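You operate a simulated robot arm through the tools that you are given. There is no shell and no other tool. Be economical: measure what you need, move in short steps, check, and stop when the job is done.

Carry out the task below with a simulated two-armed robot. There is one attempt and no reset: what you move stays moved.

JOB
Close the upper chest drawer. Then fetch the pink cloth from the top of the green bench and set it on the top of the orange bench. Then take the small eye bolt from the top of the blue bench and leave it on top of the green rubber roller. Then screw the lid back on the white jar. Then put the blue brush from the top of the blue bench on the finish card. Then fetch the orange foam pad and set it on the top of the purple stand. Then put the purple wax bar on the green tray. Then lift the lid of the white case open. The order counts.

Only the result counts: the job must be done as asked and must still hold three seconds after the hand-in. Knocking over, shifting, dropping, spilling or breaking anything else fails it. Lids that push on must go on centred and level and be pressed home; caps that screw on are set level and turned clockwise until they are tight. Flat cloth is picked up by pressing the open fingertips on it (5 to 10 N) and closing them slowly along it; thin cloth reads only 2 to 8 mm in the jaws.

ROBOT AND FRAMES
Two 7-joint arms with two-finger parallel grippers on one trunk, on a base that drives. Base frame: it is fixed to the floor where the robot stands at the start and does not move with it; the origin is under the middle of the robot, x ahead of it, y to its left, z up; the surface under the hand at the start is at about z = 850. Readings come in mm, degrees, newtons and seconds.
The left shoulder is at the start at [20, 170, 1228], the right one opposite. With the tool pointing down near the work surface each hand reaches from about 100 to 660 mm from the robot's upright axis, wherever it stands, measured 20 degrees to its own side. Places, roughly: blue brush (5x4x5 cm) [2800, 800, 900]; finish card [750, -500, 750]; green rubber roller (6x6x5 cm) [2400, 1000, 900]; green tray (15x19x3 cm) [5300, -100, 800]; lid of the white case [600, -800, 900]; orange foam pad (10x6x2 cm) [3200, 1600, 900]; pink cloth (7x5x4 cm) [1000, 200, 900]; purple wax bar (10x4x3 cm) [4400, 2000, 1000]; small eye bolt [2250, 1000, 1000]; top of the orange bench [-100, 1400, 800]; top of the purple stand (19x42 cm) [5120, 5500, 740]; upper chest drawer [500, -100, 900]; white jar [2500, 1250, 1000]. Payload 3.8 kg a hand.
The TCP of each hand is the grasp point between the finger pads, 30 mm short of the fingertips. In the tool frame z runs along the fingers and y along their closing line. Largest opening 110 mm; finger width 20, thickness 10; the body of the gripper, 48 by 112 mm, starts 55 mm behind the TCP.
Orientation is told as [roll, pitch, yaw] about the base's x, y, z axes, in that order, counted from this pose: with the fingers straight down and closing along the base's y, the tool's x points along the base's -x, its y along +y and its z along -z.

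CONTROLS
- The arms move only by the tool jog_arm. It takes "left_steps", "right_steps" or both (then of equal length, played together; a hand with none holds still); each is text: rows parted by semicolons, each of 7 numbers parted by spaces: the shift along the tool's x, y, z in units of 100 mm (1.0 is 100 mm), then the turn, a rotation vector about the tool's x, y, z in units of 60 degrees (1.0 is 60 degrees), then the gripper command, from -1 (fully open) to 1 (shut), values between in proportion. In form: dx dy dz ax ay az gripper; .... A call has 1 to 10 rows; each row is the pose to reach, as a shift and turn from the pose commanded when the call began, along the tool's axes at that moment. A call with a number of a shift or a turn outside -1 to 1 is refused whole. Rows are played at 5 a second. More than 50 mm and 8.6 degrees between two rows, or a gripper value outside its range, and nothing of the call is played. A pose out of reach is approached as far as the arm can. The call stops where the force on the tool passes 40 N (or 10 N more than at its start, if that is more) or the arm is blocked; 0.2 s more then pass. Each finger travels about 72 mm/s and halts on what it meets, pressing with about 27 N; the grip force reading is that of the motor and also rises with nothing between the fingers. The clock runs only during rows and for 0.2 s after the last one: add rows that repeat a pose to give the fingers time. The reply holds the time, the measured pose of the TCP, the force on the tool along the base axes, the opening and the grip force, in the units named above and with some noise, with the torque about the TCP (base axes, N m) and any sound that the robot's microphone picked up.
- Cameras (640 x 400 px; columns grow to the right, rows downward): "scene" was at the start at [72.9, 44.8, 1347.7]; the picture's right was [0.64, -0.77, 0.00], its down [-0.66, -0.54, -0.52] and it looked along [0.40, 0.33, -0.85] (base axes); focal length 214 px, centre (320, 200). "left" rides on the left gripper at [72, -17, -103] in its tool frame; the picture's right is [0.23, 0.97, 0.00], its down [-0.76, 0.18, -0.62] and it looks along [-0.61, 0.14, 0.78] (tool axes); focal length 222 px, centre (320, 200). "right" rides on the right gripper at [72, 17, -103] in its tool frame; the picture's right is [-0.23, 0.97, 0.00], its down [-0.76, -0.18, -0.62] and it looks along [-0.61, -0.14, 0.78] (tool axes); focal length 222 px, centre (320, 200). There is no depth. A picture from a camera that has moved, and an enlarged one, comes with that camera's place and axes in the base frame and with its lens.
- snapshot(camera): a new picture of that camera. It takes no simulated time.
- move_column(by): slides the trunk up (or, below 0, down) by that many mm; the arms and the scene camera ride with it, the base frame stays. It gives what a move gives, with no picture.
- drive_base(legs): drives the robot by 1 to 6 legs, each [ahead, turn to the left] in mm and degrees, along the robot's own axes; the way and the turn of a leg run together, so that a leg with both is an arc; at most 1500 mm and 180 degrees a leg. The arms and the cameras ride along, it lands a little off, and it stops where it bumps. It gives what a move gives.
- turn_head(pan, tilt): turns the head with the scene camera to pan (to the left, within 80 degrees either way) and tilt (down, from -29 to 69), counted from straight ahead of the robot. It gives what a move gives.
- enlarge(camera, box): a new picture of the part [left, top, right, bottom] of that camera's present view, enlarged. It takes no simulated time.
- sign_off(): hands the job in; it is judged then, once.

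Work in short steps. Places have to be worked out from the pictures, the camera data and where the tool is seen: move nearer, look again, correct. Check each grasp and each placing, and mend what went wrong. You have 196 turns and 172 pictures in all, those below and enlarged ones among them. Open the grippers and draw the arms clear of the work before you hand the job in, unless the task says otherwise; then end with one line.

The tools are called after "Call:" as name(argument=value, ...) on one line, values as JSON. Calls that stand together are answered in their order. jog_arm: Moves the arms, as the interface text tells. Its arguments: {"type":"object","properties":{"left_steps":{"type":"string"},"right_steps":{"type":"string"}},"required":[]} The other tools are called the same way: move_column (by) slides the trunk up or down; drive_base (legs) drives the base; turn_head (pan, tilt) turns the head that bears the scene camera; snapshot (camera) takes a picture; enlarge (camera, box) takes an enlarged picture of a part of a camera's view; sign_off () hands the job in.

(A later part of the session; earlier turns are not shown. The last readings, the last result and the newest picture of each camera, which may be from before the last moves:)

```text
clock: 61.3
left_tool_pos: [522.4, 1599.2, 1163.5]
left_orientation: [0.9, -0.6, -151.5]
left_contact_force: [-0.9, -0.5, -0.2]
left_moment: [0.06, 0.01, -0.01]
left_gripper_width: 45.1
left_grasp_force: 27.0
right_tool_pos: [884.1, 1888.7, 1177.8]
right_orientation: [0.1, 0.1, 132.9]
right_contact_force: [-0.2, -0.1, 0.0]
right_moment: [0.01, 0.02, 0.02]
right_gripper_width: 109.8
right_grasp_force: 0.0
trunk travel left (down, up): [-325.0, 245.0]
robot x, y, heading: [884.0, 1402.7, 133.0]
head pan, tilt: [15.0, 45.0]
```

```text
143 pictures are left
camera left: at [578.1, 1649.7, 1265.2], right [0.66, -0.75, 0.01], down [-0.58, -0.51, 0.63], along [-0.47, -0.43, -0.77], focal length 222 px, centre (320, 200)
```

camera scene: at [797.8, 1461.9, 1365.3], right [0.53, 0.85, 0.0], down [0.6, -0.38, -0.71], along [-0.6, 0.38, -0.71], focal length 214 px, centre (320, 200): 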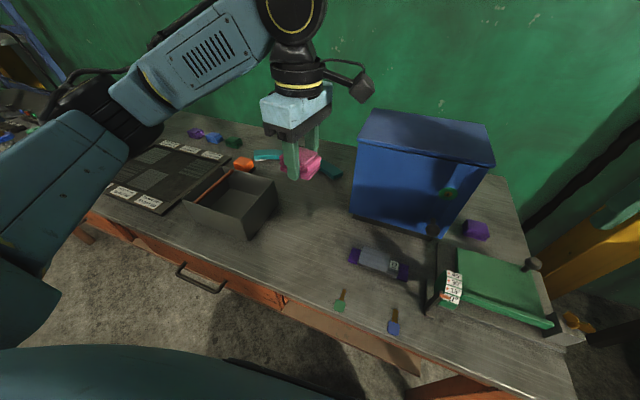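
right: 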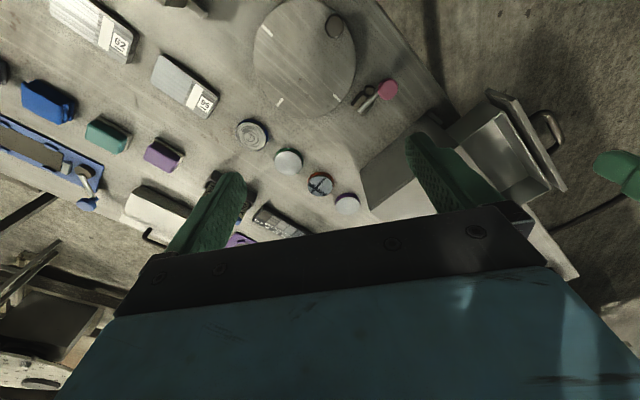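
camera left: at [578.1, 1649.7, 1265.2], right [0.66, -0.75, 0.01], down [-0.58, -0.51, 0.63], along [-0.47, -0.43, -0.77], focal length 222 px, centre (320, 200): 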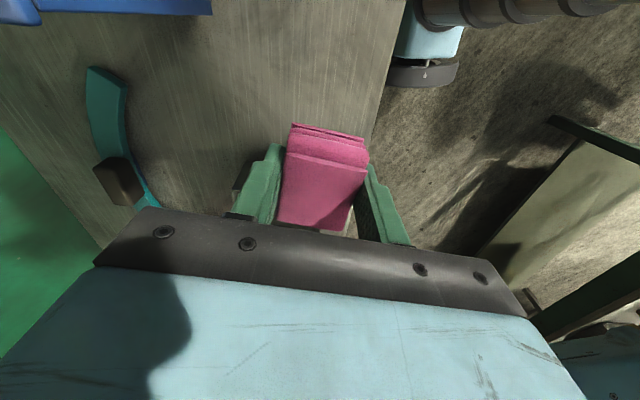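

There's clear space around [470,1640]. I move over it and lower in stages.

Call:
jog_arm(left_steps="-0.1 -0.2 0.2 0 0 0 1; -0.2 -0.4 0.4 0 0 0 1; -0.27 -0.6 0.6 0 0 0 1; -0.27 -0.6 0.8 0 0 0 1; -0.27 -0.6 1 0 0 0 1")

Call:
jog_arm(left_steps="0 0 0.2 0 0 0 1; 0 0 0.4 0 0 0 1; 0 0 0.6 0 0 0 1; 0 0 0.8 0 0 0 1; 0 0 1 0 0 0 1")

Call:
snapshot(camera="scene")

Call:
snapshot(camera="left")

```text
clock: 62.5
left_tool_pos: [472.1, 1637.9, 1060.4]
left_orientation: [0.8, -0.5, -151.5]
left_contact_force: [0.7, 0.9, -0.1]
left_moment: [0.01, -0.01, -0.02]
left_gripper_width: 45.4
left_grasp_force: 27.2
right_tool_pos: [884.6, 1887.4, 1179.9]
right_orientation: [0.1, 0.0, 132.9]
right_contact_force: [0.1, 0.8, 0.0]
right_moment: [0.02, 0.0, -0.01]
right_gripper_width: 110.1
right_grasp_force: 0.0
trunk travel left (down, up): [-325.0, 245.0]
robot x, y, heading: [880.5, 1399.8, 133.1]
head pan, tilt: [15.0, 45.0]
```

```text
clock: 63.7
left_tool_pos: [469.0, 1637.2, 960.6]
left_orientation: [0.8, -0.6, -151.4]
left_contact_force: [-0.6, 0.0, -0.9]
left_moment: [0.0, 0.04, -0.03]
left_gripper_width: 45.3
left_grasp_force: 27.3
right_tool_pos: [885.1, 1889.3, 1178.7]
right_orientation: [0.1, 0.0, 133.0]
right_contact_force: [0.1, 0.2, 1.1]
right_moment: [-0.01, -0.01, -0.03]
right_gripper_width: 109.9
right_grasp_force: 0.0
trunk travel left (down, up): [-325.0, 245.0]
robot x, y, heading: [876.6, 1402.2, 132.9]
head pan, tilt: [15.0, 45.0]
```

```text
142 pictures are left
camera scene: at [797.7, 1461.9, 1365.3], right [0.53, 0.85, 0.0], down [0.6, -0.38, -0.71], along [-0.6, 0.38, -0.71], focal length 214 px, centre (320, 200)
```

scene: 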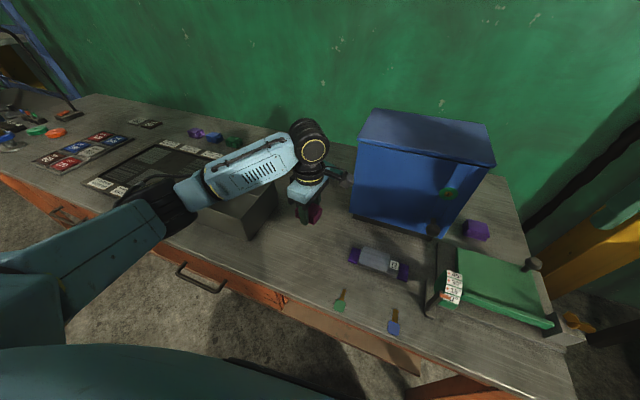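

```text
141 pictures are left
camera left: at [525.6, 1687.2, 1063.4], right [0.66, -0.75, 0.01], down [-0.58, -0.51, 0.63], along [-0.47, -0.43, -0.77], focal length 222 px, centre (320, 200)
```

left: 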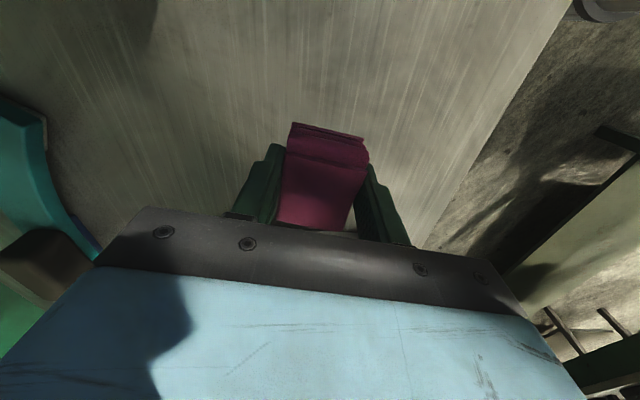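

Clear of the box and cabinet. I lower further, with small rows near the surface.

Call:
jog_arm(left_steps="0 0 0.3 0 0 0 1; 0 0 0.6 0 0 0 1; 0 0 0.8 0 0 0 1; 0 0 0.9 0 0 0 1; 0 0 1 0 0 0 1")

Call:
jog_arm(left_steps="0 0 0.06 0 0 0 1; 0 0 0.12 0 0 0 1; 0 0 0.18 0 0 0 1; 0 0 0.22 0 0 0 1; 0 0 0.26 0 0 0 1; 0 0 0.29 0 0 0 1; 0 0 0.32 0 0 0 1; 0 0 0.35 0 0 0 1; 0 0 0.38 0 0 0 1")

Call:
snapshot(camera="left")

```text
clock: 64.8
left_tool_pos: [465.5, 1636.9, 880.2]
left_orientation: [0.0, -0.6, -151.5]
left_contact_force: [4.1, -6.7, 18.2]
left_moment: [-0.27, 0.02, 0.03]
left_gripper_width: 45.1
left_grasp_force: 26.4
right_tool_pos: [885.7, 1887.2, 1178.2]
right_orientation: [0.2, -0.2, 132.9]
right_contact_force: [-0.9, 1.2, 0.1]
right_moment: [-0.03, -0.02, -0.01]
right_gripper_width: 110.0
right_grasp_force: 0.1
trunk travel left (down, up): [-325.0, 245.0]
robot x, y, heading: [881.4, 1403.9, 132.9]
head pan, tilt: [15.0, 45.0]
stopped in row 5 (left hand): the force on the tool passed its limit at 49 N (the readings are from after the stop); the commanded pose is now the measured one
```

```text
clock: 65.2
left_tool_pos: [464.6, 1638.5, 881.1]
left_orientation: [-0.3, -0.5, -151.5]
left_contact_force: [6.2, -9.0, 16.7]
left_moment: [-0.71, -0.31, 0.02]
left_gripper_width: 45.2
left_grasp_force: 27.0
right_tool_pos: [886.0, 1887.3, 1179.3]
right_orientation: [0.1, -0.1, 133.0]
right_contact_force: [0.3, 0.3, 0.3]
right_moment: [0.0, -0.02, 0.0]
right_gripper_width: 110.2
right_grasp_force: 0.0
trunk travel left (down, up): [-325.0, 245.0]
robot x, y, heading: [880.8, 1402.0, 133.1]
head pan, tilt: [15.0, 45.0]
stopped in row 1 (left hand): the force on the tool passed its limit at 48 N (the readings are from after the stop); the commanded pose is now the measured one
```

```text
140 pictures are left
camera left: at [521.4, 1687.1, 983.5], right [0.66, -0.75, -0.01], down [-0.58, -0.52, 0.63], along [-0.47, -0.41, -0.78], focal length 222 px, centre (320, 200)
```

left: 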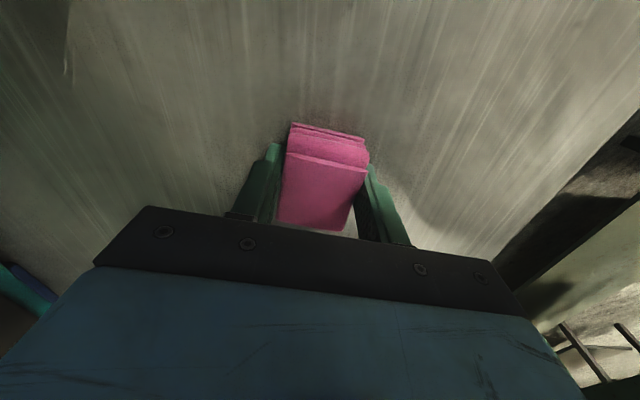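

The bench top is at 850 too; the cloth is down. I ease off 2 mm, open and rise.

Call:
jog_arm(left_steps="0 0 -0.02 0 0 0 1; 0 0 -0.02 0 0 0 0.2; 0 0 -0.02 0 0 0 -0.2; 0 0 -0.02 0 0 0 -0.4; 0 0 -0.02 0 0 0 -0.4; 0 0 -0.2 0 0 0 -0.4; 0 0 -0.5 0 0 0 -0.4; 0 0 -0.8 0 0 0 -0.4; 0 0 -1 0 0 0 -0.4")

Call:
jog_arm(left_steps="0 0 -0.4 0 0 0 -0.4; 0 0 -0.8 0 0 0 -0.4; 0 0 -1 0 0 0 -0.4")

Call:
snapshot(camera="left")

```text
clock: 67.2
left_tool_pos: [464.0, 1641.1, 979.1]
left_orientation: [-0.2, -0.5, -151.4]
left_contact_force: [-0.3, 0.2, -0.4]
left_moment: [-0.02, 0.01, 0.01]
left_gripper_width: 77.0
left_grasp_force: 0.1
right_tool_pos: [884.3, 1889.1, 1178.8]
right_orientation: [0.2, 0.0, 132.9]
right_contact_force: [-0.4, 0.6, 0.3]
right_moment: [0.01, 0.03, 0.02]
right_gripper_width: 110.0
right_grasp_force: 0.1
trunk travel left (down, up): [-325.0, 245.0]
robot x, y, heading: [883.6, 1398.9, 132.7]
head pan, tilt: [15.0, 45.0]
```

```text
clock: 68.0
left_tool_pos: [467.7, 1639.4, 1080.3]
left_orientation: [-0.3, -0.5, -151.5]
left_contact_force: [-0.3, 0.2, -0.1]
left_moment: [0.01, 0.01, 0.0]
left_gripper_width: 76.9
left_grasp_force: 0.1
right_tool_pos: [883.3, 1887.1, 1179.4]
right_orientation: [0.1, 0.0, 133.0]
right_contact_force: [0.6, 0.0, -0.1]
right_moment: [0.02, 0.0, -0.02]
right_gripper_width: 110.1
right_grasp_force: 0.1
trunk travel left (down, up): [-325.0, 245.0]
robot x, y, heading: [886.1, 1400.6, 132.9]
head pan, tilt: [15.0, 45.0]
```

```text
139 pictures are left
camera left: at [525.1, 1688.0, 1183.4], right [0.66, -0.75, -0.01], down [-0.58, -0.52, 0.63], along [-0.47, -0.41, -0.78], focal length 222 px, centre (320, 200)
```

left: 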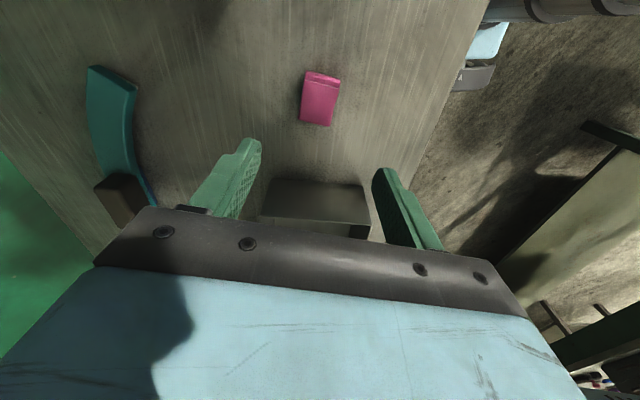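

The cloth lies placed on the orange bench. I raise and pull in the left hand, back off, turn towards the blue bench, and look.

Call:
jog_arm(left_steps="-0.1 0.2 -0.2 0 0 0 -1; 0 0.4 -0.5 0 0 0 -1; 0 0.6 -0.8 0 0 0 -1; 0 0.6 -1 0 0 0 -1")

Call:
drive_base(legs=[[-300, 0], [0, -140]])

Call:
turn_head(pan=0, tilt=25)

Call:
snapshot(camera="scene")

```text
clock: 69.0
left_tool_pos: [498.3, 1584.1, 1177.6]
left_orientation: [-0.3, -0.6, -151.5]
left_contact_force: [0.1, 0.5, 0.5]
left_moment: [-0.02, -0.02, 0.02]
left_gripper_width: 109.9
left_grasp_force: 0.0
right_tool_pos: [886.0, 1887.8, 1177.8]
right_orientation: [0.0, 0.0, 133.0]
right_contact_force: [0.1, -0.5, -0.1]
right_moment: [-0.02, -0.02, 0.0]
right_gripper_width: 109.6
right_grasp_force: 0.1
trunk travel left (down, up): [-325.0, 245.0]
robot x, y, heading: [882.6, 1401.3, 133.2]
head pan, tilt: [15.0, 45.0]
```

```text
clock: 76.7
left_tool_pos: [1494.7, 1297.6, 1178.6]
left_orientation: [-0.3, -0.5, 69.8]
left_contact_force: [-0.4, 0.6, 0.3]
left_moment: [0.0, -0.01, -0.03]
left_gripper_width: 110.0
left_grasp_force: 0.0
right_tool_pos: [1405.5, 815.0, 1178.7]
right_orientation: [0.1, 0.0, -5.7]
right_contact_force: [0.5, 0.6, 0.3]
right_moment: [-0.02, -0.02, -0.01]
right_gripper_width: 110.3
right_grasp_force: 0.1
trunk travel left (down, up): [-325.0, 245.0]
robot x, y, heading: [1083.0, 1180.4, -5.4]
head pan, tilt: [15.0, 45.0]
```

```text
clock: 77.6
left_tool_pos: [1493.7, 1298.1, 1178.9]
left_orientation: [-0.2, -0.5, 69.9]
left_contact_force: [0.5, -0.2, -0.1]
left_moment: [-0.03, 0.0, -0.02]
left_gripper_width: 110.2
left_grasp_force: 0.0
right_tool_pos: [1405.3, 814.1, 1179.2]
right_orientation: [0.1, 0.0, -5.7]
right_contact_force: [0.6, -0.3, -0.6]
right_moment: [0.01, 0.01, -0.01]
right_gripper_width: 110.0
right_grasp_force: 0.0
trunk travel left (down, up): [-325.0, 245.0]
robot x, y, heading: [1084.8, 1180.6, -5.5]
head pan, tilt: [0.0, 25.0]
```

```text
138 pictures are left
camera scene: at [1198.0, 1171.1, 1395.8], right [-0.1, -1.0, 0.0], down [-0.42, 0.04, -0.91], along [0.9, -0.09, -0.42], focal length 214 px, centre (320, 200)
```

scene: 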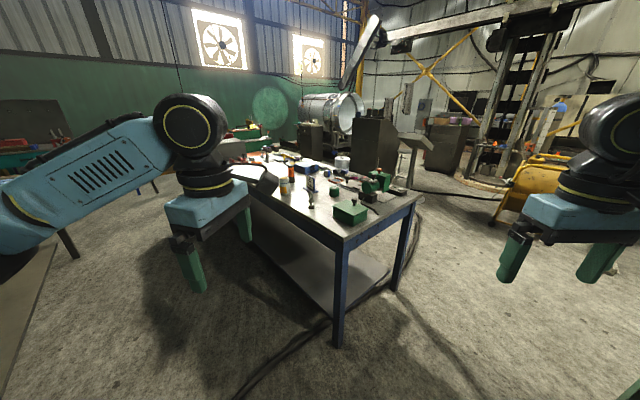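

The blue bench's near long side runs from about [1946,986] at ~39°. I drive to stand beside that side, facing it.

Call:
drive_base(legs=[[0, 25], [1005, 0], [0, -70.5]])

Call:
turn_head(pan=0, tilt=42)

Call:
snapshot(camera="scene")

```text
clock: 87.2
left_tool_pos: [2396.4, 1308.7, 1178.1]
left_orientation: [-0.3, -0.5, 23.6]
left_contact_force: [0.6, 0.4, 0.4]
left_moment: [0.01, 0.0, -0.01]
left_gripper_width: 109.8
left_grasp_force: 0.1
right_tool_pos: [1985.5, 1036.3, 1178.8]
right_orientation: [0.1, 0.1, -51.8]
right_contact_force: [0.9, 0.5, -0.1]
right_moment: [0.01, 0.04, 0.02]
right_gripper_width: 110.0
right_grasp_force: 0.1
trunk travel left (down, up): [-325.0, 245.0]
robot x, y, heading: [2029.9, 1520.8, -52.1]
head pan, tilt: [0.0, 25.0]
```

```text
clock: 88.0
left_tool_pos: [2396.6, 1308.1, 1177.5]
left_orientation: [-0.2, -0.5, 23.7]
left_contact_force: [0.2, 0.1, 0.1]
left_moment: [-0.02, 0.02, -0.01]
left_gripper_width: 110.1
left_grasp_force: 0.2
right_tool_pos: [1985.3, 1036.9, 1179.5]
right_orientation: [0.2, 0.0, -51.9]
right_contact_force: [0.9, 0.0, -0.2]
right_moment: [0.03, -0.01, 0.0]
right_gripper_width: 109.9
right_grasp_force: 0.0
trunk travel left (down, up): [-325.0, 245.0]
robot x, y, heading: [2035.2, 1522.8, -51.8]
head pan, tilt: [0.0, 42.0]
```

```text
137 pictures are left
camera scene: at [2094.0, 1441.2, 1369.6], right [-0.79, -0.62, 0.0], down [-0.41, 0.53, -0.74], along [0.46, -0.58, -0.67], focal length 214 px, centre (320, 200)
```

scene: 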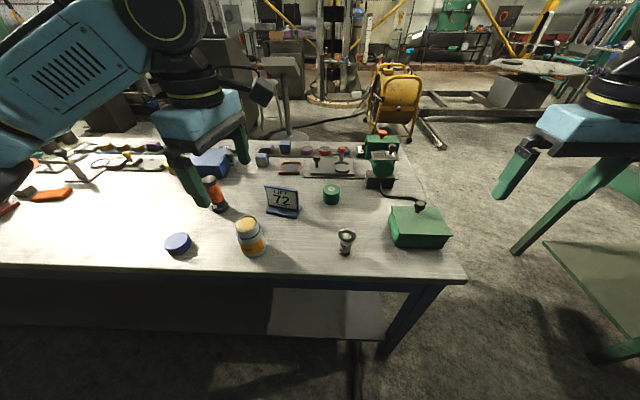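

Call:
enlarge(camera="scene", box=[140, 160, 300, 270])

Call:
enlarge(camera="scene", box=[280, 130, 460, 260])

```text
3.64 times, centred on (220, 215) of scene
camera zoom: at [2094.0, 1441.2, 1369.6], right [-0.79, -0.62, 0.0], down [-0.41, 0.53, -0.74], along [0.46, -0.58, -0.67], focal length 780 px, centre (684, 146)
```

zoom: 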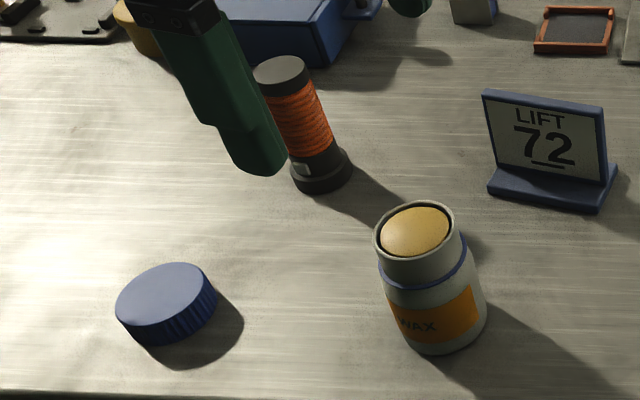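

```text
3.08 times, centred on (370, 195) of scene
camera zoom: at [2094.0, 1441.2, 1369.6], right [-0.79, -0.62, 0.0], down [-0.41, 0.53, -0.74], along [0.46, -0.58, -0.67], focal length 660 px, centre (166, 215)
```

zoom: 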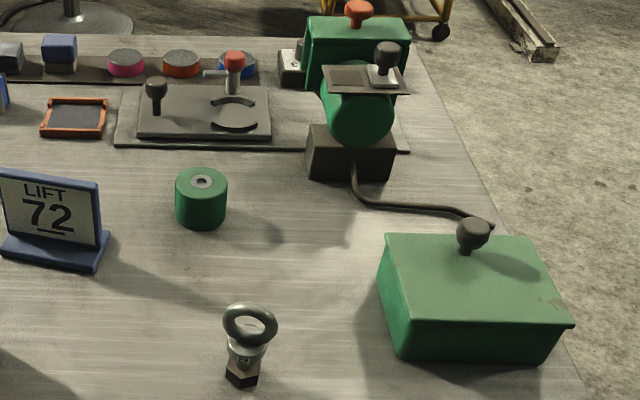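

Bolt stands near [2257,1123] (ring at z≈925), roller at about [2419,965], top 900; jar near [2475,1262], its lid near [2639,1407]. I shift the robot a little left and closer so the right hand faces bolt and roller.

Call:
drive_base(legs=[[0, 60], [117, 0], [0, -60]])

Call:
turn_head(pan=-12, tilt=48)

Call:
snapshot(camera="scene")

Call:
snapshot(camera="right")

```text
clock: 94.5
left_tool_pos: [2522.5, 1339.5, 1178.6]
left_orientation: [-0.4, -0.4, 25.7]
left_contact_force: [-0.2, -0.3, 0.3]
left_moment: [-0.02, -0.01, -0.01]
left_gripper_width: 110.1
left_grasp_force: 0.0
right_tool_pos: [2121.1, 1055.5, 1179.3]
right_orientation: [0.0, 0.0, -49.9]
right_contact_force: [-0.4, 0.1, -0.5]
right_moment: [0.04, 0.0, 0.02]
right_gripper_width: 110.0
right_grasp_force: 0.0
trunk travel left (down, up): [-325.0, 245.0]
robot x, y, heading: [2147.6, 1542.9, -49.9]
head pan, tilt: [0.0, 42.0]
```

```text
clock: 95.3
left_tool_pos: [2521.5, 1339.9, 1177.6]
left_orientation: [-0.3, -0.5, 25.7]
left_contact_force: [0.1, 0.1, -0.1]
left_moment: [0.03, 0.04, -0.01]
left_gripper_width: 110.1
left_grasp_force: 0.1
right_tool_pos: [2122.0, 1056.7, 1179.3]
right_orientation: [0.2, -0.1, -49.9]
right_contact_force: [-0.4, -0.2, 0.2]
right_moment: [0.01, 0.02, 0.05]
right_gripper_width: 110.0
right_grasp_force: 0.0
trunk travel left (down, up): [-325.0, 245.0]
robot x, y, heading: [2148.7, 1539.4, -49.8]
head pan, tilt: [-12.0, 48.0]
```

```text
134 pictures are left
camera scene: at [2198.4, 1457.7, 1361.1], right [-0.88, -0.47, 0.0], down [-0.35, 0.65, -0.67], along [0.32, -0.59, -0.74], focal length 214 px, centre (320, 200)
```

scene: 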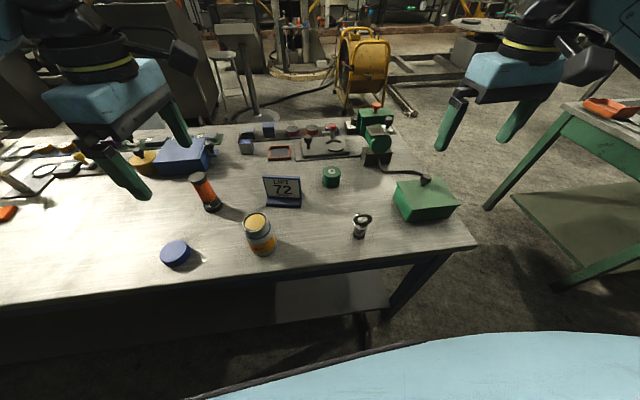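

```text
133 pictures are left
camera right: at [2088.4, 1122.4, 1283.1], right [0.89, 0.45, 0.0], down [0.35, -0.7, 0.62], along [0.28, -0.55, -0.78], focal length 222 px, centre (320, 200)
```

right: 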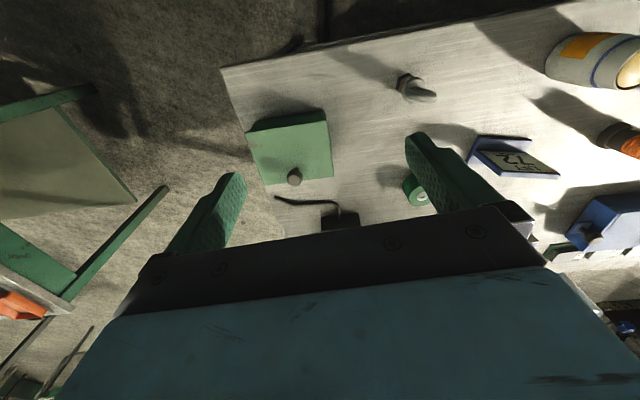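

Both views place the bolt at about [2255,1120]. I enlarge it to find how the ring is turned.

Call:
enlarge(camera="scene", box=[330, 200, 394, 244])

Call:
enlarge(camera="right", box=[370, 50, 460, 120])

```text
9.09 times, centred on (362, 222) of scene
camera zoom: at [2198.4, 1457.7, 1361.1], right [-0.88, -0.47, 0.0], down [-0.35, 0.65, -0.67], along [0.32, -0.59, -0.74], focal length 1950 px, centre (-62, 0)
```

zoom: 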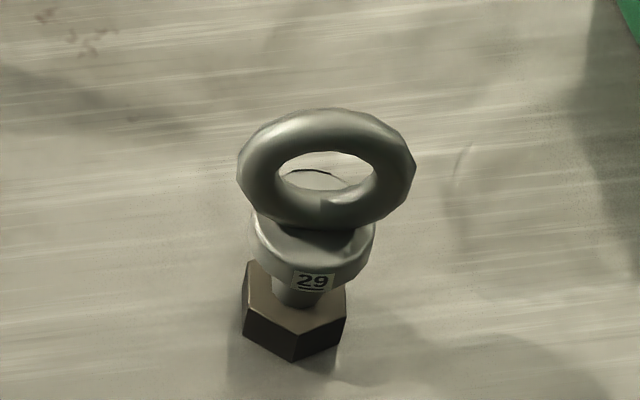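

```text
5.71 times, centred on (415, 85) of right
camera zoom: at [2088.4, 1122.4, 1283.1], right [0.89, 0.45, 0.0], down [0.35, -0.7, 0.62], along [0.28, -0.55, -0.78], focal length 1269 px, centre (-223, 857)
```

zoom: 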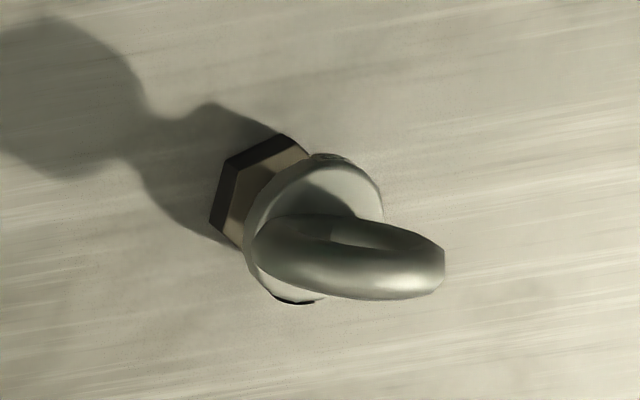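

The ring's plane runs along about [0.88,0.47]; ring centre at z≈926. I'll grip across its 50 mm width with the right hand at yaw ≈ −62°. Moving over it first.

Call:
jog_arm(right_steps="-0.1 0.25 0.1 0 0 0.07 -1; -0.2 0.5 0.2 0 0 0.14 -0.6; -0.2 0.72 0.3 0 0 0.2 -0.5")

Call:
snapshot(camera="right")

```text
clock: 96.1
left_tool_pos: [2522.7, 1340.6, 1178.1]
left_orientation: [-0.4, -0.5, 25.7]
left_contact_force: [0.2, 0.4, 0.2]
left_moment: [0.02, 0.02, -0.03]
left_gripper_width: 109.9
left_grasp_force: 0.1
right_tool_pos: [2190.1, 1085.4, 1148.4]
right_orientation: [0.1, 0.0, -61.9]
right_contact_force: [0.3, -0.4, 0.7]
right_moment: [0.01, 0.0, -0.04]
right_gripper_width: 82.4
right_grasp_force: 0.0
trunk travel left (down, up): [-325.0, 245.0]
robot x, y, heading: [2149.9, 1543.6, -49.9]
head pan, tilt: [-12.0, 48.0]
```

```text
130 pictures are left
camera right: at [2171.7, 1157.1, 1252.7], right [0.97, 0.26, 0.0], down [0.2, -0.76, 0.62], along [0.16, -0.6, -0.78], focal length 222 px, centre (320, 200)
```

right: 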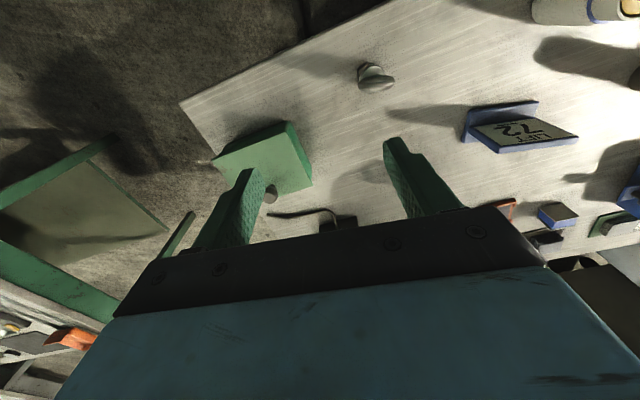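

The bolt fixes at [2260,1120]. I centre over it and lower to z≈1020, then look.

Call:
jog_arm(right_steps="0 0.3 0.2 0 0 0 -0.5; -0.03 0.6 0.6 0 0 0 -0.5; -0.03 0.77 1 0 0 0 -0.5")

Call:
snapshot(camera="right")

Call:
enlarge(camera="scene", box=[310, 160, 410, 250])

```text
clock: 96.9
left_tool_pos: [2522.8, 1340.4, 1177.0]
left_orientation: [-0.3, -0.5, 25.8]
left_contact_force: [0.1, -0.2, 0.4]
left_moment: [-0.04, 0.01, 0.01]
left_gripper_width: 110.1
left_grasp_force: 0.0
right_tool_pos: [2259.1, 1119.3, 1050.2]
right_orientation: [0.1, -0.1, -61.9]
right_contact_force: [-0.9, 1.4, -0.1]
right_moment: [-0.01, 0.01, 0.0]
right_gripper_width: 82.5
right_grasp_force: 0.0
trunk travel left (down, up): [-325.0, 245.0]
robot x, y, heading: [2149.5, 1543.8, -50.0]
head pan, tilt: [-12.0, 48.0]
```

```text
129 pictures are left
camera right: at [2241.8, 1190.9, 1153.7], right [0.97, 0.26, 0.0], down [0.2, -0.76, 0.62], along [0.16, -0.6, -0.78], focal length 222 px, centre (320, 200)
```

right: 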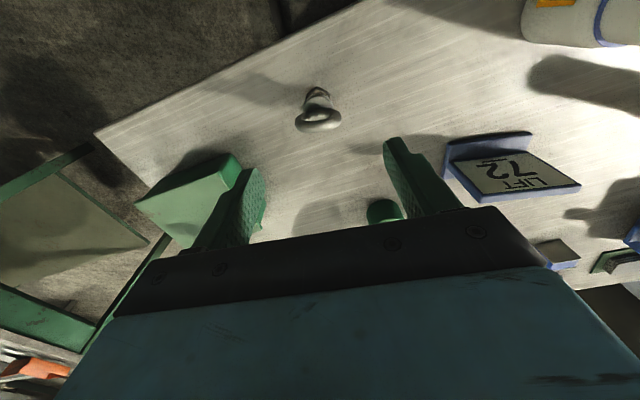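

```text
4.44 times, centred on (360, 205) of scene
camera zoom: at [2198.6, 1457.5, 1361.0], right [-0.88, -0.47, 0.0], down [-0.35, 0.66, -0.67], along [0.32, -0.59, -0.74], focal length 953 px, centre (142, 178)
```

zoom: 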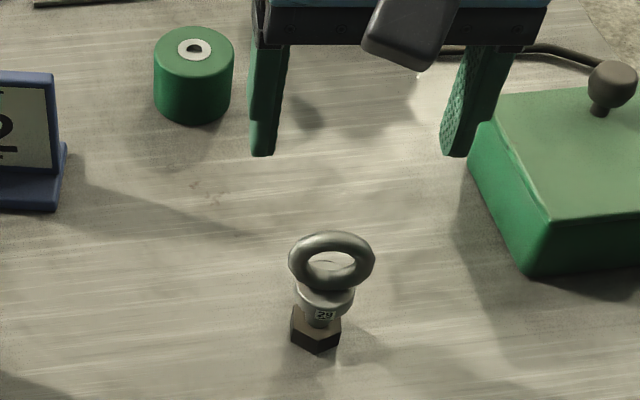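

The jaws are centred and aligned over the ring. I descend 124 mm and close.

Call:
jog_arm(right_steps="0 0 0.3 0 0 0 -0.5; 0 0 0.6 0 0 0 -0.5; 0 0 0.85 0 0 0 -0.5; 0 0 1 0 0 0 -0.5")

Call:
jog_arm(right_steps="0 0 0.12 0 0 0 -0.5; 0 0 0.24 0 0 0 -0.5; 0 0 0.25 0 0 0 -0.5; 0 0 0.25 0 0 0 -0.2; 0 0 0.25 0 0 0 0; 0 0 0.25 0 0 0 0.2; 0 0 0.25 0 0 0 1; 0 0 0.25 0 0 0 1")

Call:
enlarge(camera="scene", box=[310, 160, 410, 250])

```text
clock: 97.9
left_tool_pos: [2521.8, 1341.1, 1178.0]
left_orientation: [-0.3, -0.5, 25.7]
left_contact_force: [-0.1, -0.2, -0.1]
left_moment: [0.02, 0.0, 0.0]
left_gripper_width: 110.1
left_grasp_force: 0.1
right_tool_pos: [2257.2, 1119.3, 949.4]
right_orientation: [0.1, 0.0, -61.9]
right_contact_force: [0.1, -0.6, -0.2]
right_moment: [0.0, 0.0, -0.01]
right_gripper_width: 82.4
right_grasp_force: 0.0
trunk travel left (down, up): [-325.0, 245.0]
robot x, y, heading: [2151.5, 1541.0, -49.8]
head pan, tilt: [-12.0, 48.0]
```

```text
clock: 99.7
left_tool_pos: [2522.1, 1341.3, 1178.2]
left_orientation: [-0.2, -0.5, 25.7]
left_contact_force: [-0.6, -1.1, 0.0]
left_moment: [0.02, -0.03, 0.01]
left_gripper_width: 110.1
left_grasp_force: 0.2
right_tool_pos: [2258.7, 1121.6, 925.0]
right_orientation: [0.1, 0.0, -62.0]
right_contact_force: [0.3, 0.7, -0.4]
right_moment: [-0.06, -0.01, -0.01]
right_gripper_width: 50.7
right_grasp_force: 27.0
trunk travel left (down, up): [-325.0, 245.0]
robot x, y, heading: [2149.8, 1539.8, -49.7]
head pan, tilt: [-12.0, 48.0]
```

```text
4.44 times, centred on (360, 205) of scene
camera zoom: at [2198.3, 1457.6, 1361.1], right [-0.88, -0.47, 0.0], down [-0.35, 0.66, -0.67], along [0.32, -0.59, -0.74], focal length 953 px, centre (142, 178)
```

zoom: 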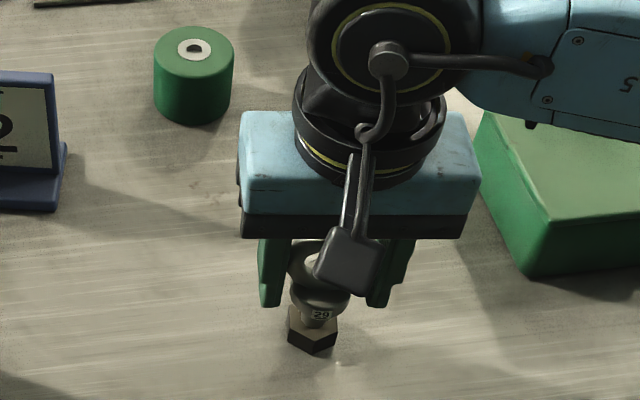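

Gripped at 50.7 mm. I lift gently and check.

Call:
jog_arm(right_steps="0 0 -0.02 0 0 0 1; 0 0 -0.06 0 0 0 1; 0 0 -0.12 0 0 0 1; 0 0 -0.22 0 0 0 1; 0 0 -0.34 0 0 0 1; 0 0 -0.48 0 0 0 1; 0 0 -0.62 0 0 0 1; 0 0 -0.76 0 0 0 1; 0 0 -0.9 0 0 0 1; 0 0 -1 0 0 0 1")

Call:
snapshot(camera="right")

Call:
snapshot(camera="scene")

```text
clock: 101.9
left_tool_pos: [2522.7, 1339.7, 1177.9]
left_orientation: [-0.3, -0.5, 25.7]
left_contact_force: [-0.7, 0.3, 0.5]
left_moment: [-0.01, -0.03, -0.02]
left_gripper_width: 109.9
left_grasp_force: 0.0
right_tool_pos: [2258.5, 1122.3, 1023.7]
right_orientation: [0.1, 0.0, -61.9]
right_contact_force: [-0.4, -0.5, -1.2]
right_moment: [0.01, 0.02, -0.01]
right_gripper_width: 50.5
right_grasp_force: 27.6
trunk travel left (down, up): [-325.0, 245.0]
robot x, y, heading: [2148.9, 1541.0, -49.7]
head pan, tilt: [-12.0, 48.0]
```

```text
126 pictures are left
camera right: at [2240.3, 1192.7, 1128.1], right [0.97, 0.26, 0.0], down [0.2, -0.76, 0.62], along [0.16, -0.6, -0.78], focal length 222 px, centre (320, 200)
```

right: 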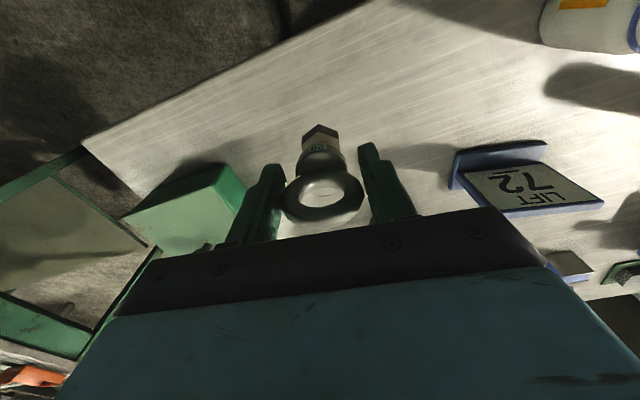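

```text
125 pictures are left
camera scene: at [2198.3, 1457.6, 1361.1], right [-0.88, -0.47, 0.0], down [-0.35, 0.66, -0.67], along [0.32, -0.59, -0.74], focal length 214 px, centre (320, 200)
```

scene: 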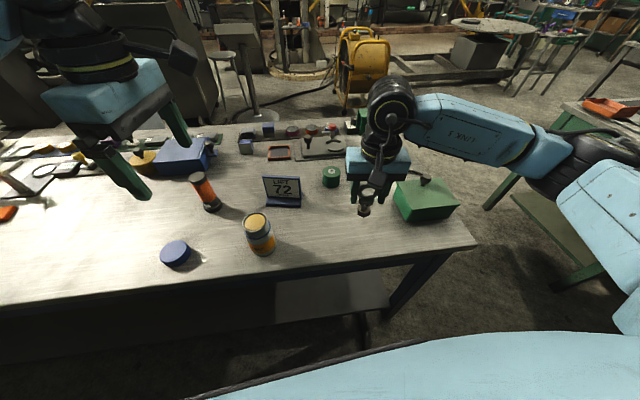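

Bolt hangs upright in the jaws. I raise slightly and carry it towards the roller in two moves.

Call:
jog_arm(right_steps="0 0 -0.15 0 0 0 1; -0.15 0.05 -0.3 0 0 0 1; -0.35 0.1 -0.3 0 0 0 1; -0.55 0.17 -0.3 0 0 0 1; -0.75 0.24 -0.3 0 0 0 1; -0.9 0.3 -0.3 0 0 0 1; -0.97 0.3 -0.3 0 0 0 1")

Call:
snapshot(camera="right")

```text
clock: 103.5
left_tool_pos: [2522.6, 1341.7, 1176.9]
left_orientation: [-0.3, -0.5, 25.7]
left_contact_force: [0.0, 0.6, -0.1]
left_moment: [-0.01, 0.0, 0.01]
left_gripper_width: 109.8
left_grasp_force: 0.0
right_tool_pos: [2329.9, 1051.4, 1055.2]
right_orientation: [0.1, 0.1, -61.7]
right_contact_force: [0.5, -0.5, -1.4]
right_moment: [0.01, 0.02, -0.01]
right_gripper_width: 50.7
right_grasp_force: 26.8
trunk travel left (down, up): [-325.0, 245.0]
robot x, y, heading: [2149.1, 1541.8, -49.7]
head pan, tilt: [-12.0, 48.0]
```

```text
124 pictures are left
camera right: at [2311.2, 1121.8, 1158.9], right [0.97, 0.26, 0.0], down [0.2, -0.76, 0.62], along [0.16, -0.6, -0.78], focal length 222 px, centre (320, 200)
```

right: 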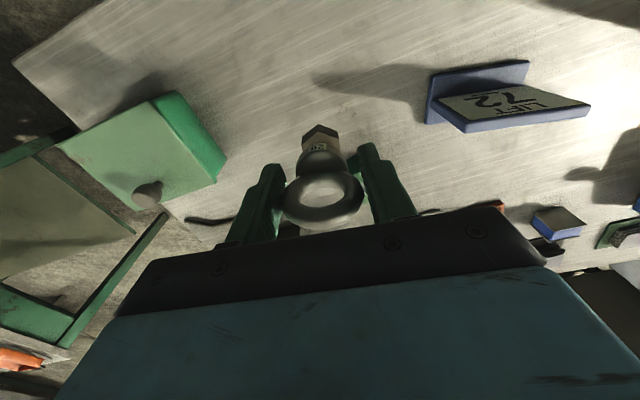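

I continue most of the way and check with the scene camera.

Call:
jog_arm(right_steps="-0.2 0.06 0 0 0 0 1; -0.4 0.12 0 0 0 0 1; -0.6 0.2 0 0 0 0 1; -0.8 0.26 0 0 0 0 1; -0.95 0.3 0 0 0 0 1")

Call:
enlarge(camera="scene", box=[290, 120, 410, 200])

Call:
snapshot(camera="right")

```text
clock: 104.7
left_tool_pos: [2522.4, 1341.4, 1177.4]
left_orientation: [-0.4, -0.5, 25.7]
left_contact_force: [0.2, -0.6, 0.7]
left_moment: [0.0, 0.0, -0.01]
left_gripper_width: 110.0
left_grasp_force: 0.0
right_tool_pos: [2401.2, 981.8, 1055.0]
right_orientation: [0.1, 0.0, -61.8]
right_contact_force: [0.5, -1.0, -1.8]
right_moment: [0.0, 0.01, 0.03]
right_gripper_width: 50.0
right_grasp_force: 27.3
trunk travel left (down, up): [-325.0, 245.0]
robot x, y, heading: [2146.4, 1542.6, -49.7]
head pan, tilt: [-12.0, 48.0]
```

```text
5.00 times, centred on (350, 160) of scene
camera zoom: at [2198.9, 1457.5, 1361.0], right [-0.88, -0.47, 0.0], down [-0.35, 0.66, -0.67], along [0.32, -0.59, -0.74], focal length 1072 px, centre (170, 400)
```

zoom: 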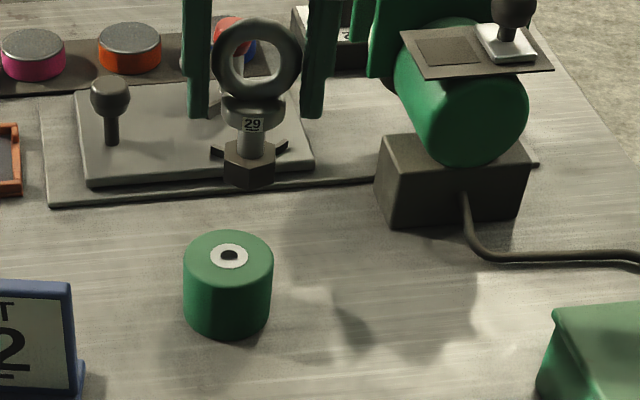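

```text
122 pictures are left
camera right: at [2383.5, 1052.4, 1159.0], right [0.97, 0.26, 0.0], down [0.2, -0.76, 0.62], along [0.16, -0.6, -0.78], focal length 222 px, centre (320, 200)
```

right: 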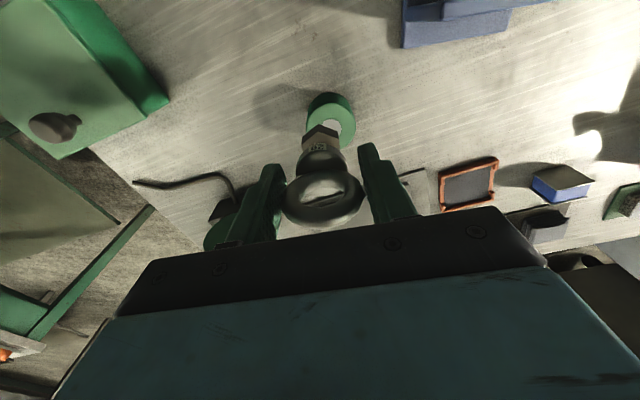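

Roller top centre is at about [2426,960]. I centre over it, lower most of the way, and check.

Call:
jog_arm(right_steps="-0.15 0.06 0 0 0 0 1; -0.3 0.115 0 0 0 0 1; -0.3 0.115 0.2 0 0 0 1; -0.3 0.115 0.4 0 0 0 1; -0.3 0.115 0.6 0 0 0 1; -0.3 0.115 0.68 0 0 0 1")

Call:
enlarge(camera="scene", box=[290, 120, 410, 200])

Call:
enlarge(camera="right", box=[240, 80, 400, 240])

```text
clock: 106.1
left_tool_pos: [2521.9, 1340.8, 1178.3]
left_orientation: [-0.3, -0.4, 25.7]
left_contact_force: [0.3, 0.7, 0.0]
left_moment: [0.0, 0.02, 0.02]
left_gripper_width: 110.0
left_grasp_force: 0.1
right_tool_pos: [2427.2, 959.0, 986.6]
right_orientation: [0.1, 0.0, -62.0]
right_contact_force: [-0.1, -0.2, -0.5]
right_moment: [0.02, 0.03, 0.02]
right_gripper_width: 50.4
right_grasp_force: 27.2
trunk travel left (down, up): [-325.0, 245.0]
robot x, y, heading: [2148.5, 1541.6, -49.9]
head pan, tilt: [-12.0, 48.0]
```

```text
5.00 times, centred on (350, 160) of scene
camera zoom: at [2198.3, 1457.5, 1361.1], right [-0.88, -0.47, 0.0], down [-0.35, 0.66, -0.67], along [0.32, -0.59, -0.74], focal length 1072 px, centre (170, 400)
```

zoom: 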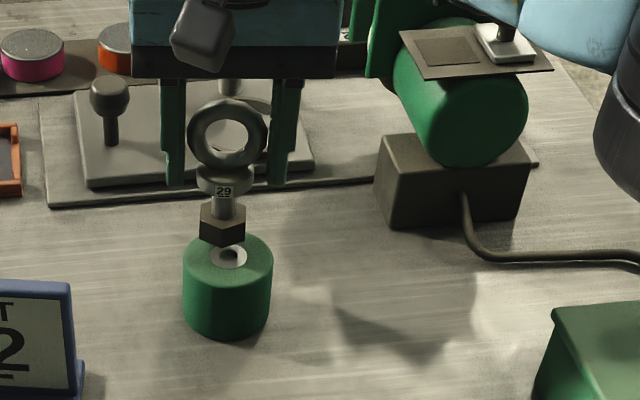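

```text
2.50 times, centred on (320, 160) of right
camera zoom: at [2408.5, 1030.5, 1090.4], right [0.97, 0.26, 0.0], down [0.2, -0.76, 0.62], along [0.16, -0.6, -0.78], focal length 555 px, centre (320, 300)
```

zoom: 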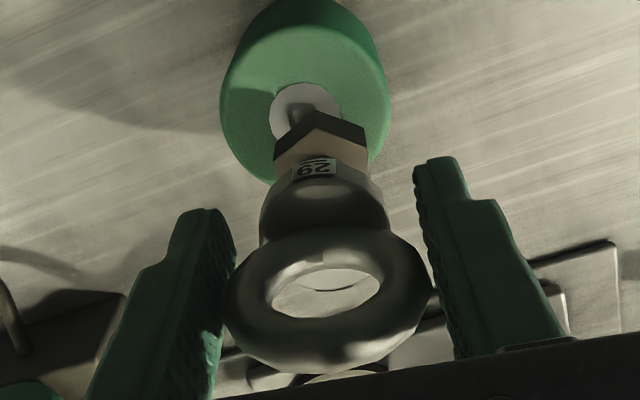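

The bolt is about 5 mm off the roller's centre; I correct and lower in millimetre rows till contact.

Call:
jog_arm(right_steps="0.03 -0.04 0 0 0 0 1; 0.03 -0.04 0.04 0 0 0 1; 0.03 -0.04 0.07 0 0 0 1; 0.03 -0.04 0.09 0 0 0 1; 0.03 -0.04 0.105 0 0 0 1; 0.03 -0.04 0.12 0 0 0 1")

Call:
enlarge(camera="scene", box=[290, 120, 410, 200])

```text
clock: 107.5
left_tool_pos: [2522.3, 1340.6, 1177.3]
left_orientation: [-0.3, -0.6, 25.7]
left_contact_force: [0.7, -0.1, 0.2]
left_moment: [-0.02, 0.01, -0.03]
left_gripper_width: 110.1
left_grasp_force: 0.0
right_tool_pos: [2421.8, 959.4, 975.4]
right_orientation: [0.1, 0.0, -62.0]
right_contact_force: [0.1, 0.0, -0.9]
right_moment: [0.0, -0.01, 0.05]
right_gripper_width: 50.0
right_grasp_force: 26.7
trunk travel left (down, up): [-325.0, 245.0]
robot x, y, heading: [2150.2, 1540.2, -49.9]
head pan, tilt: [-12.0, 48.0]
```

```text
5.00 times, centred on (350, 160) of scene
camera zoom: at [2198.5, 1457.5, 1361.1], right [-0.88, -0.47, 0.0], down [-0.35, 0.66, -0.67], along [0.32, -0.59, -0.74], focal length 1072 px, centre (170, 400)
```

zoom: 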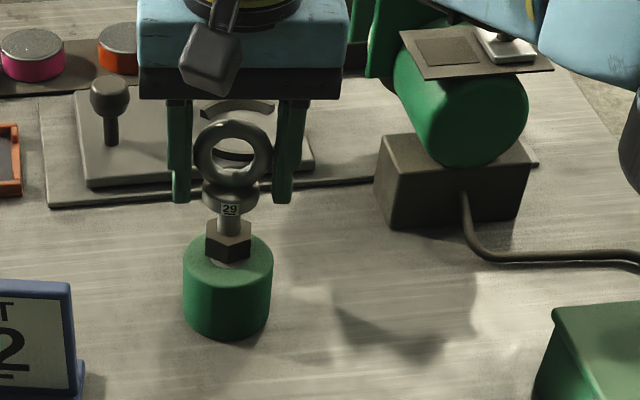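

Centred but not yet touching. I feel down further.

Call:
jog_arm(right_steps="0 0 0.01 0 0 0 1; 0 0 0.02 0 0 0 1; 0 0 0.03 0 0 0 1; 0 0 0.04 0 0 0 1; 0 0 0.05 0 0 0 1")

```text
clock: 108.7
left_tool_pos: [2521.3, 1343.5, 1177.1]
left_orientation: [-0.5, -0.5, 25.7]
left_contact_force: [0.1, 0.3, -0.1]
left_moment: [-0.01, 0.05, 0.0]
left_gripper_width: 110.0
left_grasp_force: 0.0
right_tool_pos: [2421.3, 959.9, 970.8]
right_orientation: [0.1, -0.3, -61.9]
right_contact_force: [0.1, -2.8, 20.3]
right_moment: [-0.22, 0.01, -0.18]
right_gripper_width: 50.3
right_grasp_force: 26.9
trunk travel left (down, up): [-325.0, 245.0]
robot x, y, heading: [2147.9, 1544.7, -49.9]
head pan, tilt: [-12.0, 48.0]
```

Contact (20 N). I ease 2 mm, open evenly, and lift away.

Call:
jog_arm(right_steps="0 0 -0.02 0 0 0 1; 0 0 -0.02 0 0 0 0.05; 0 0 -0.02 0 0 0 -0.1; 0 0 -0.02 0 0 0 -0.3; 0 0 -0.02 0 0 0 -0.5; 0 0 -0.1 0 0 0 -0.5; 0 0 -0.3 0 0 0 -0.5; 0 0 -0.6 0 0 0 -0.5; 0 0 -0.9 0 0 0 -0.5; 0 0 -1 0 0 0 -0.5")

Call:
enlarge(camera="scene", box=[290, 120, 410, 200])

```text
clock: 110.9
left_tool_pos: [2522.1, 1339.5, 1178.4]
left_orientation: [-0.3, -0.4, 25.7]
left_contact_force: [-0.6, -0.2, 0.8]
left_moment: [-0.01, 0.01, -0.02]
left_gripper_width: 110.0
left_grasp_force: 0.0
right_tool_pos: [2423.6, 959.5, 1067.9]
right_orientation: [0.1, 0.0, -62.0]
right_contact_force: [0.5, -0.3, -0.8]
right_moment: [-0.03, 0.02, -0.01]
right_gripper_width: 82.4
right_grasp_force: 0.1
trunk travel left (down, up): [-325.0, 245.0]
robot x, y, heading: [2147.8, 1544.9, -49.9]
head pan, tilt: [-12.0, 48.0]
```

```text
5.00 times, centred on (350, 160) of scene
camera zoom: at [2198.2, 1457.6, 1361.1], right [-0.88, -0.47, 0.0], down [-0.35, 0.66, -0.67], along [0.32, -0.59, -0.74], focal length 1072 px, centre (170, 400)
```

zoom: 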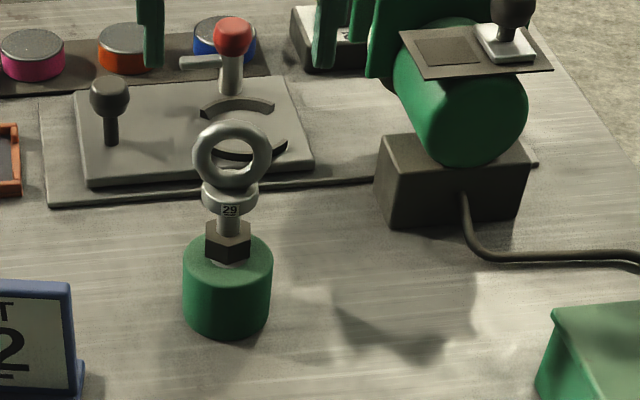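

The bolt stands on the roller. I raise the right hand and draw it back, then look at the jar and lid with the left camera.

Call:
jog_arm(right_steps="0 0 -0.4 0 0 0 -0.5; 0 0 -0.8 0 0 0 -0.5; 0.2 0 -1 0 0 0 -0.5; 0.6 -0.2 -1 0 0 0 -0.5; 1 -0.5 -1 0 0 0 -0.5")

Call:
jog_arm(right_steps="0.4 -0.2 0 0 0 0 -1; 0.8 -0.5 0 0 0 0 -1; 1 -0.9 0 0 0 0 -1")

Call:
turn_head(pan=15, tilt=48)

Call:
snapshot(camera="scene")

Call:
snapshot(camera="left")

```text
clock: 112.1
left_tool_pos: [2521.4, 1340.4, 1178.0]
left_orientation: [-0.3, -0.5, 25.7]
left_contact_force: [0.5, -0.7, -0.4]
left_moment: [-0.01, 0.02, 0.0]
left_gripper_width: 109.8
left_grasp_force: 0.0
right_tool_pos: [2328.8, 1025.3, 1171.9]
right_orientation: [0.1, 0.0, -62.0]
right_contact_force: [-1.1, 0.0, -0.3]
right_moment: [0.04, -0.02, 0.01]
right_gripper_width: 82.3
right_grasp_force: 0.1
trunk travel left (down, up): [-325.0, 245.0]
robot x, y, heading: [2146.1, 1542.2, -50.2]
head pan, tilt: [-12.0, 48.0]
```

```text
clock: 112.9
left_tool_pos: [2520.9, 1339.9, 1178.6]
left_orientation: [-0.3, -0.5, 25.7]
left_contact_force: [0.1, 0.1, -0.1]
left_moment: [0.04, -0.04, -0.02]
left_gripper_width: 110.1
left_grasp_force: 0.0
right_tool_pos: [2199.0, 1069.8, 1169.8]
right_orientation: [0.3, -0.1, -61.9]
right_contact_force: [-0.9, 0.2, -0.3]
right_moment: [-0.03, -0.03, -0.04]
right_gripper_width: 109.9
right_grasp_force: 0.1
trunk travel left (down, up): [-325.0, 245.0]
robot x, y, heading: [2151.7, 1542.9, -49.6]
head pan, tilt: [-12.0, 48.0]
```

```text
clock: 113.8
left_tool_pos: [2522.5, 1340.4, 1177.0]
left_orientation: [-0.3, -0.5, 25.7]
left_contact_force: [0.6, 0.1, 0.3]
left_moment: [0.01, 0.0, 0.0]
left_gripper_width: 110.2
left_grasp_force: 0.0
right_tool_pos: [2202.3, 1068.3, 1171.0]
right_orientation: [0.1, -0.1, -61.9]
right_contact_force: [-0.3, -0.3, -0.2]
right_moment: [-0.01, 0.0, 0.01]
right_gripper_width: 110.1
right_grasp_force: 0.0
trunk travel left (down, up): [-325.0, 245.0]
robot x, y, heading: [2146.8, 1540.4, -50.1]
head pan, tilt: [15.0, 48.0]
```

```text
117 pictures are left
camera scene: at [2225.7, 1482.0, 1361.1], right [-0.57, -0.82, 0.0], down [-0.61, 0.42, -0.67], along [0.55, -0.38, -0.74], focal length 214 px, centre (320, 200)
```

scene: 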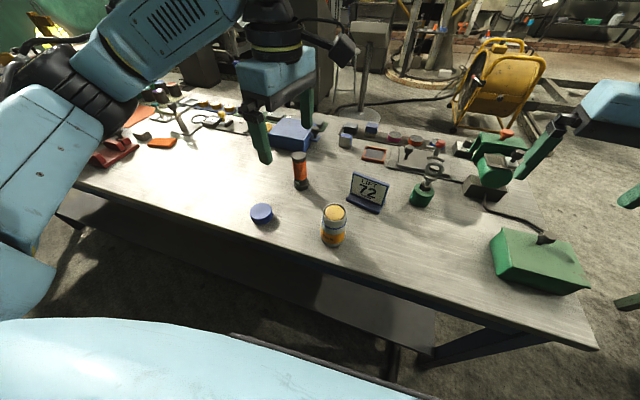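

```text
116 pictures are left
camera left: at [2463.3, 1293.5, 1280.8], right [-0.63, 0.78, -0.01], down [0.6, 0.49, 0.63], along [0.49, 0.39, -0.78], focal length 222 px, centre (320, 200)
```

left: 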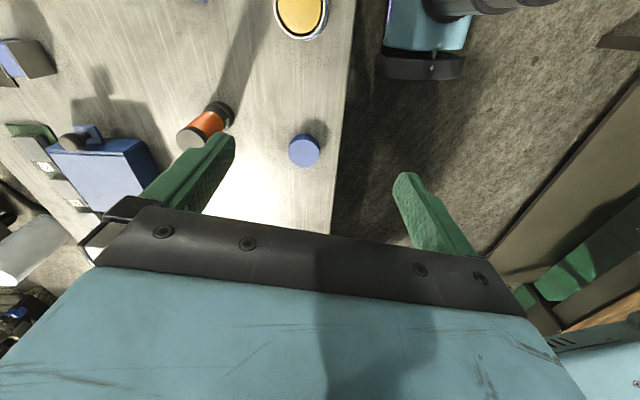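

Lid centre ≈[2641,1395] (≈66 mm wide), jar mouth ≈[2472,1272,956]. I move the left hand above the lid.

Call:
jog_arm(left_steps="-0.3 0 0.1 0 0 0 -1; -0.6 0 0.3 0 0 0 -1; -0.9 0 0.5 0 0 0 -1; -0.95 0 0.9 0 0 0 -1")

Call:
snapshot(camera="left")

```text
clock: 114.8
left_tool_pos: [2607.4, 1382.1, 1088.9]
left_orientation: [-0.4, -0.5, 25.6]
left_contact_force: [-0.5, -0.2, 0.2]
left_moment: [0.01, -0.02, 0.0]
left_gripper_width: 110.0
left_grasp_force: 0.1
right_tool_pos: [2201.9, 1069.3, 1170.6]
right_orientation: [0.0, -0.1, -61.9]
right_contact_force: [-0.7, -0.2, 0.4]
right_moment: [0.0, 0.03, -0.02]
right_gripper_width: 109.9
right_grasp_force: 0.0
trunk travel left (down, up): [-325.0, 245.0]
robot x, y, heading: [2145.8, 1543.5, -49.7]
head pan, tilt: [15.0, 48.0]
```

```text
115 pictures are left
camera left: at [2549.6, 1335.9, 1191.6], right [-0.63, 0.78, -0.01], down [0.6, 0.49, 0.63], along [0.49, 0.39, -0.78], focal length 222 px, centre (320, 200)
```

left: 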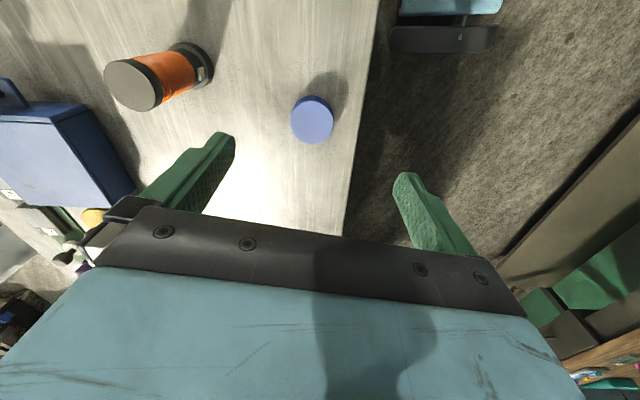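

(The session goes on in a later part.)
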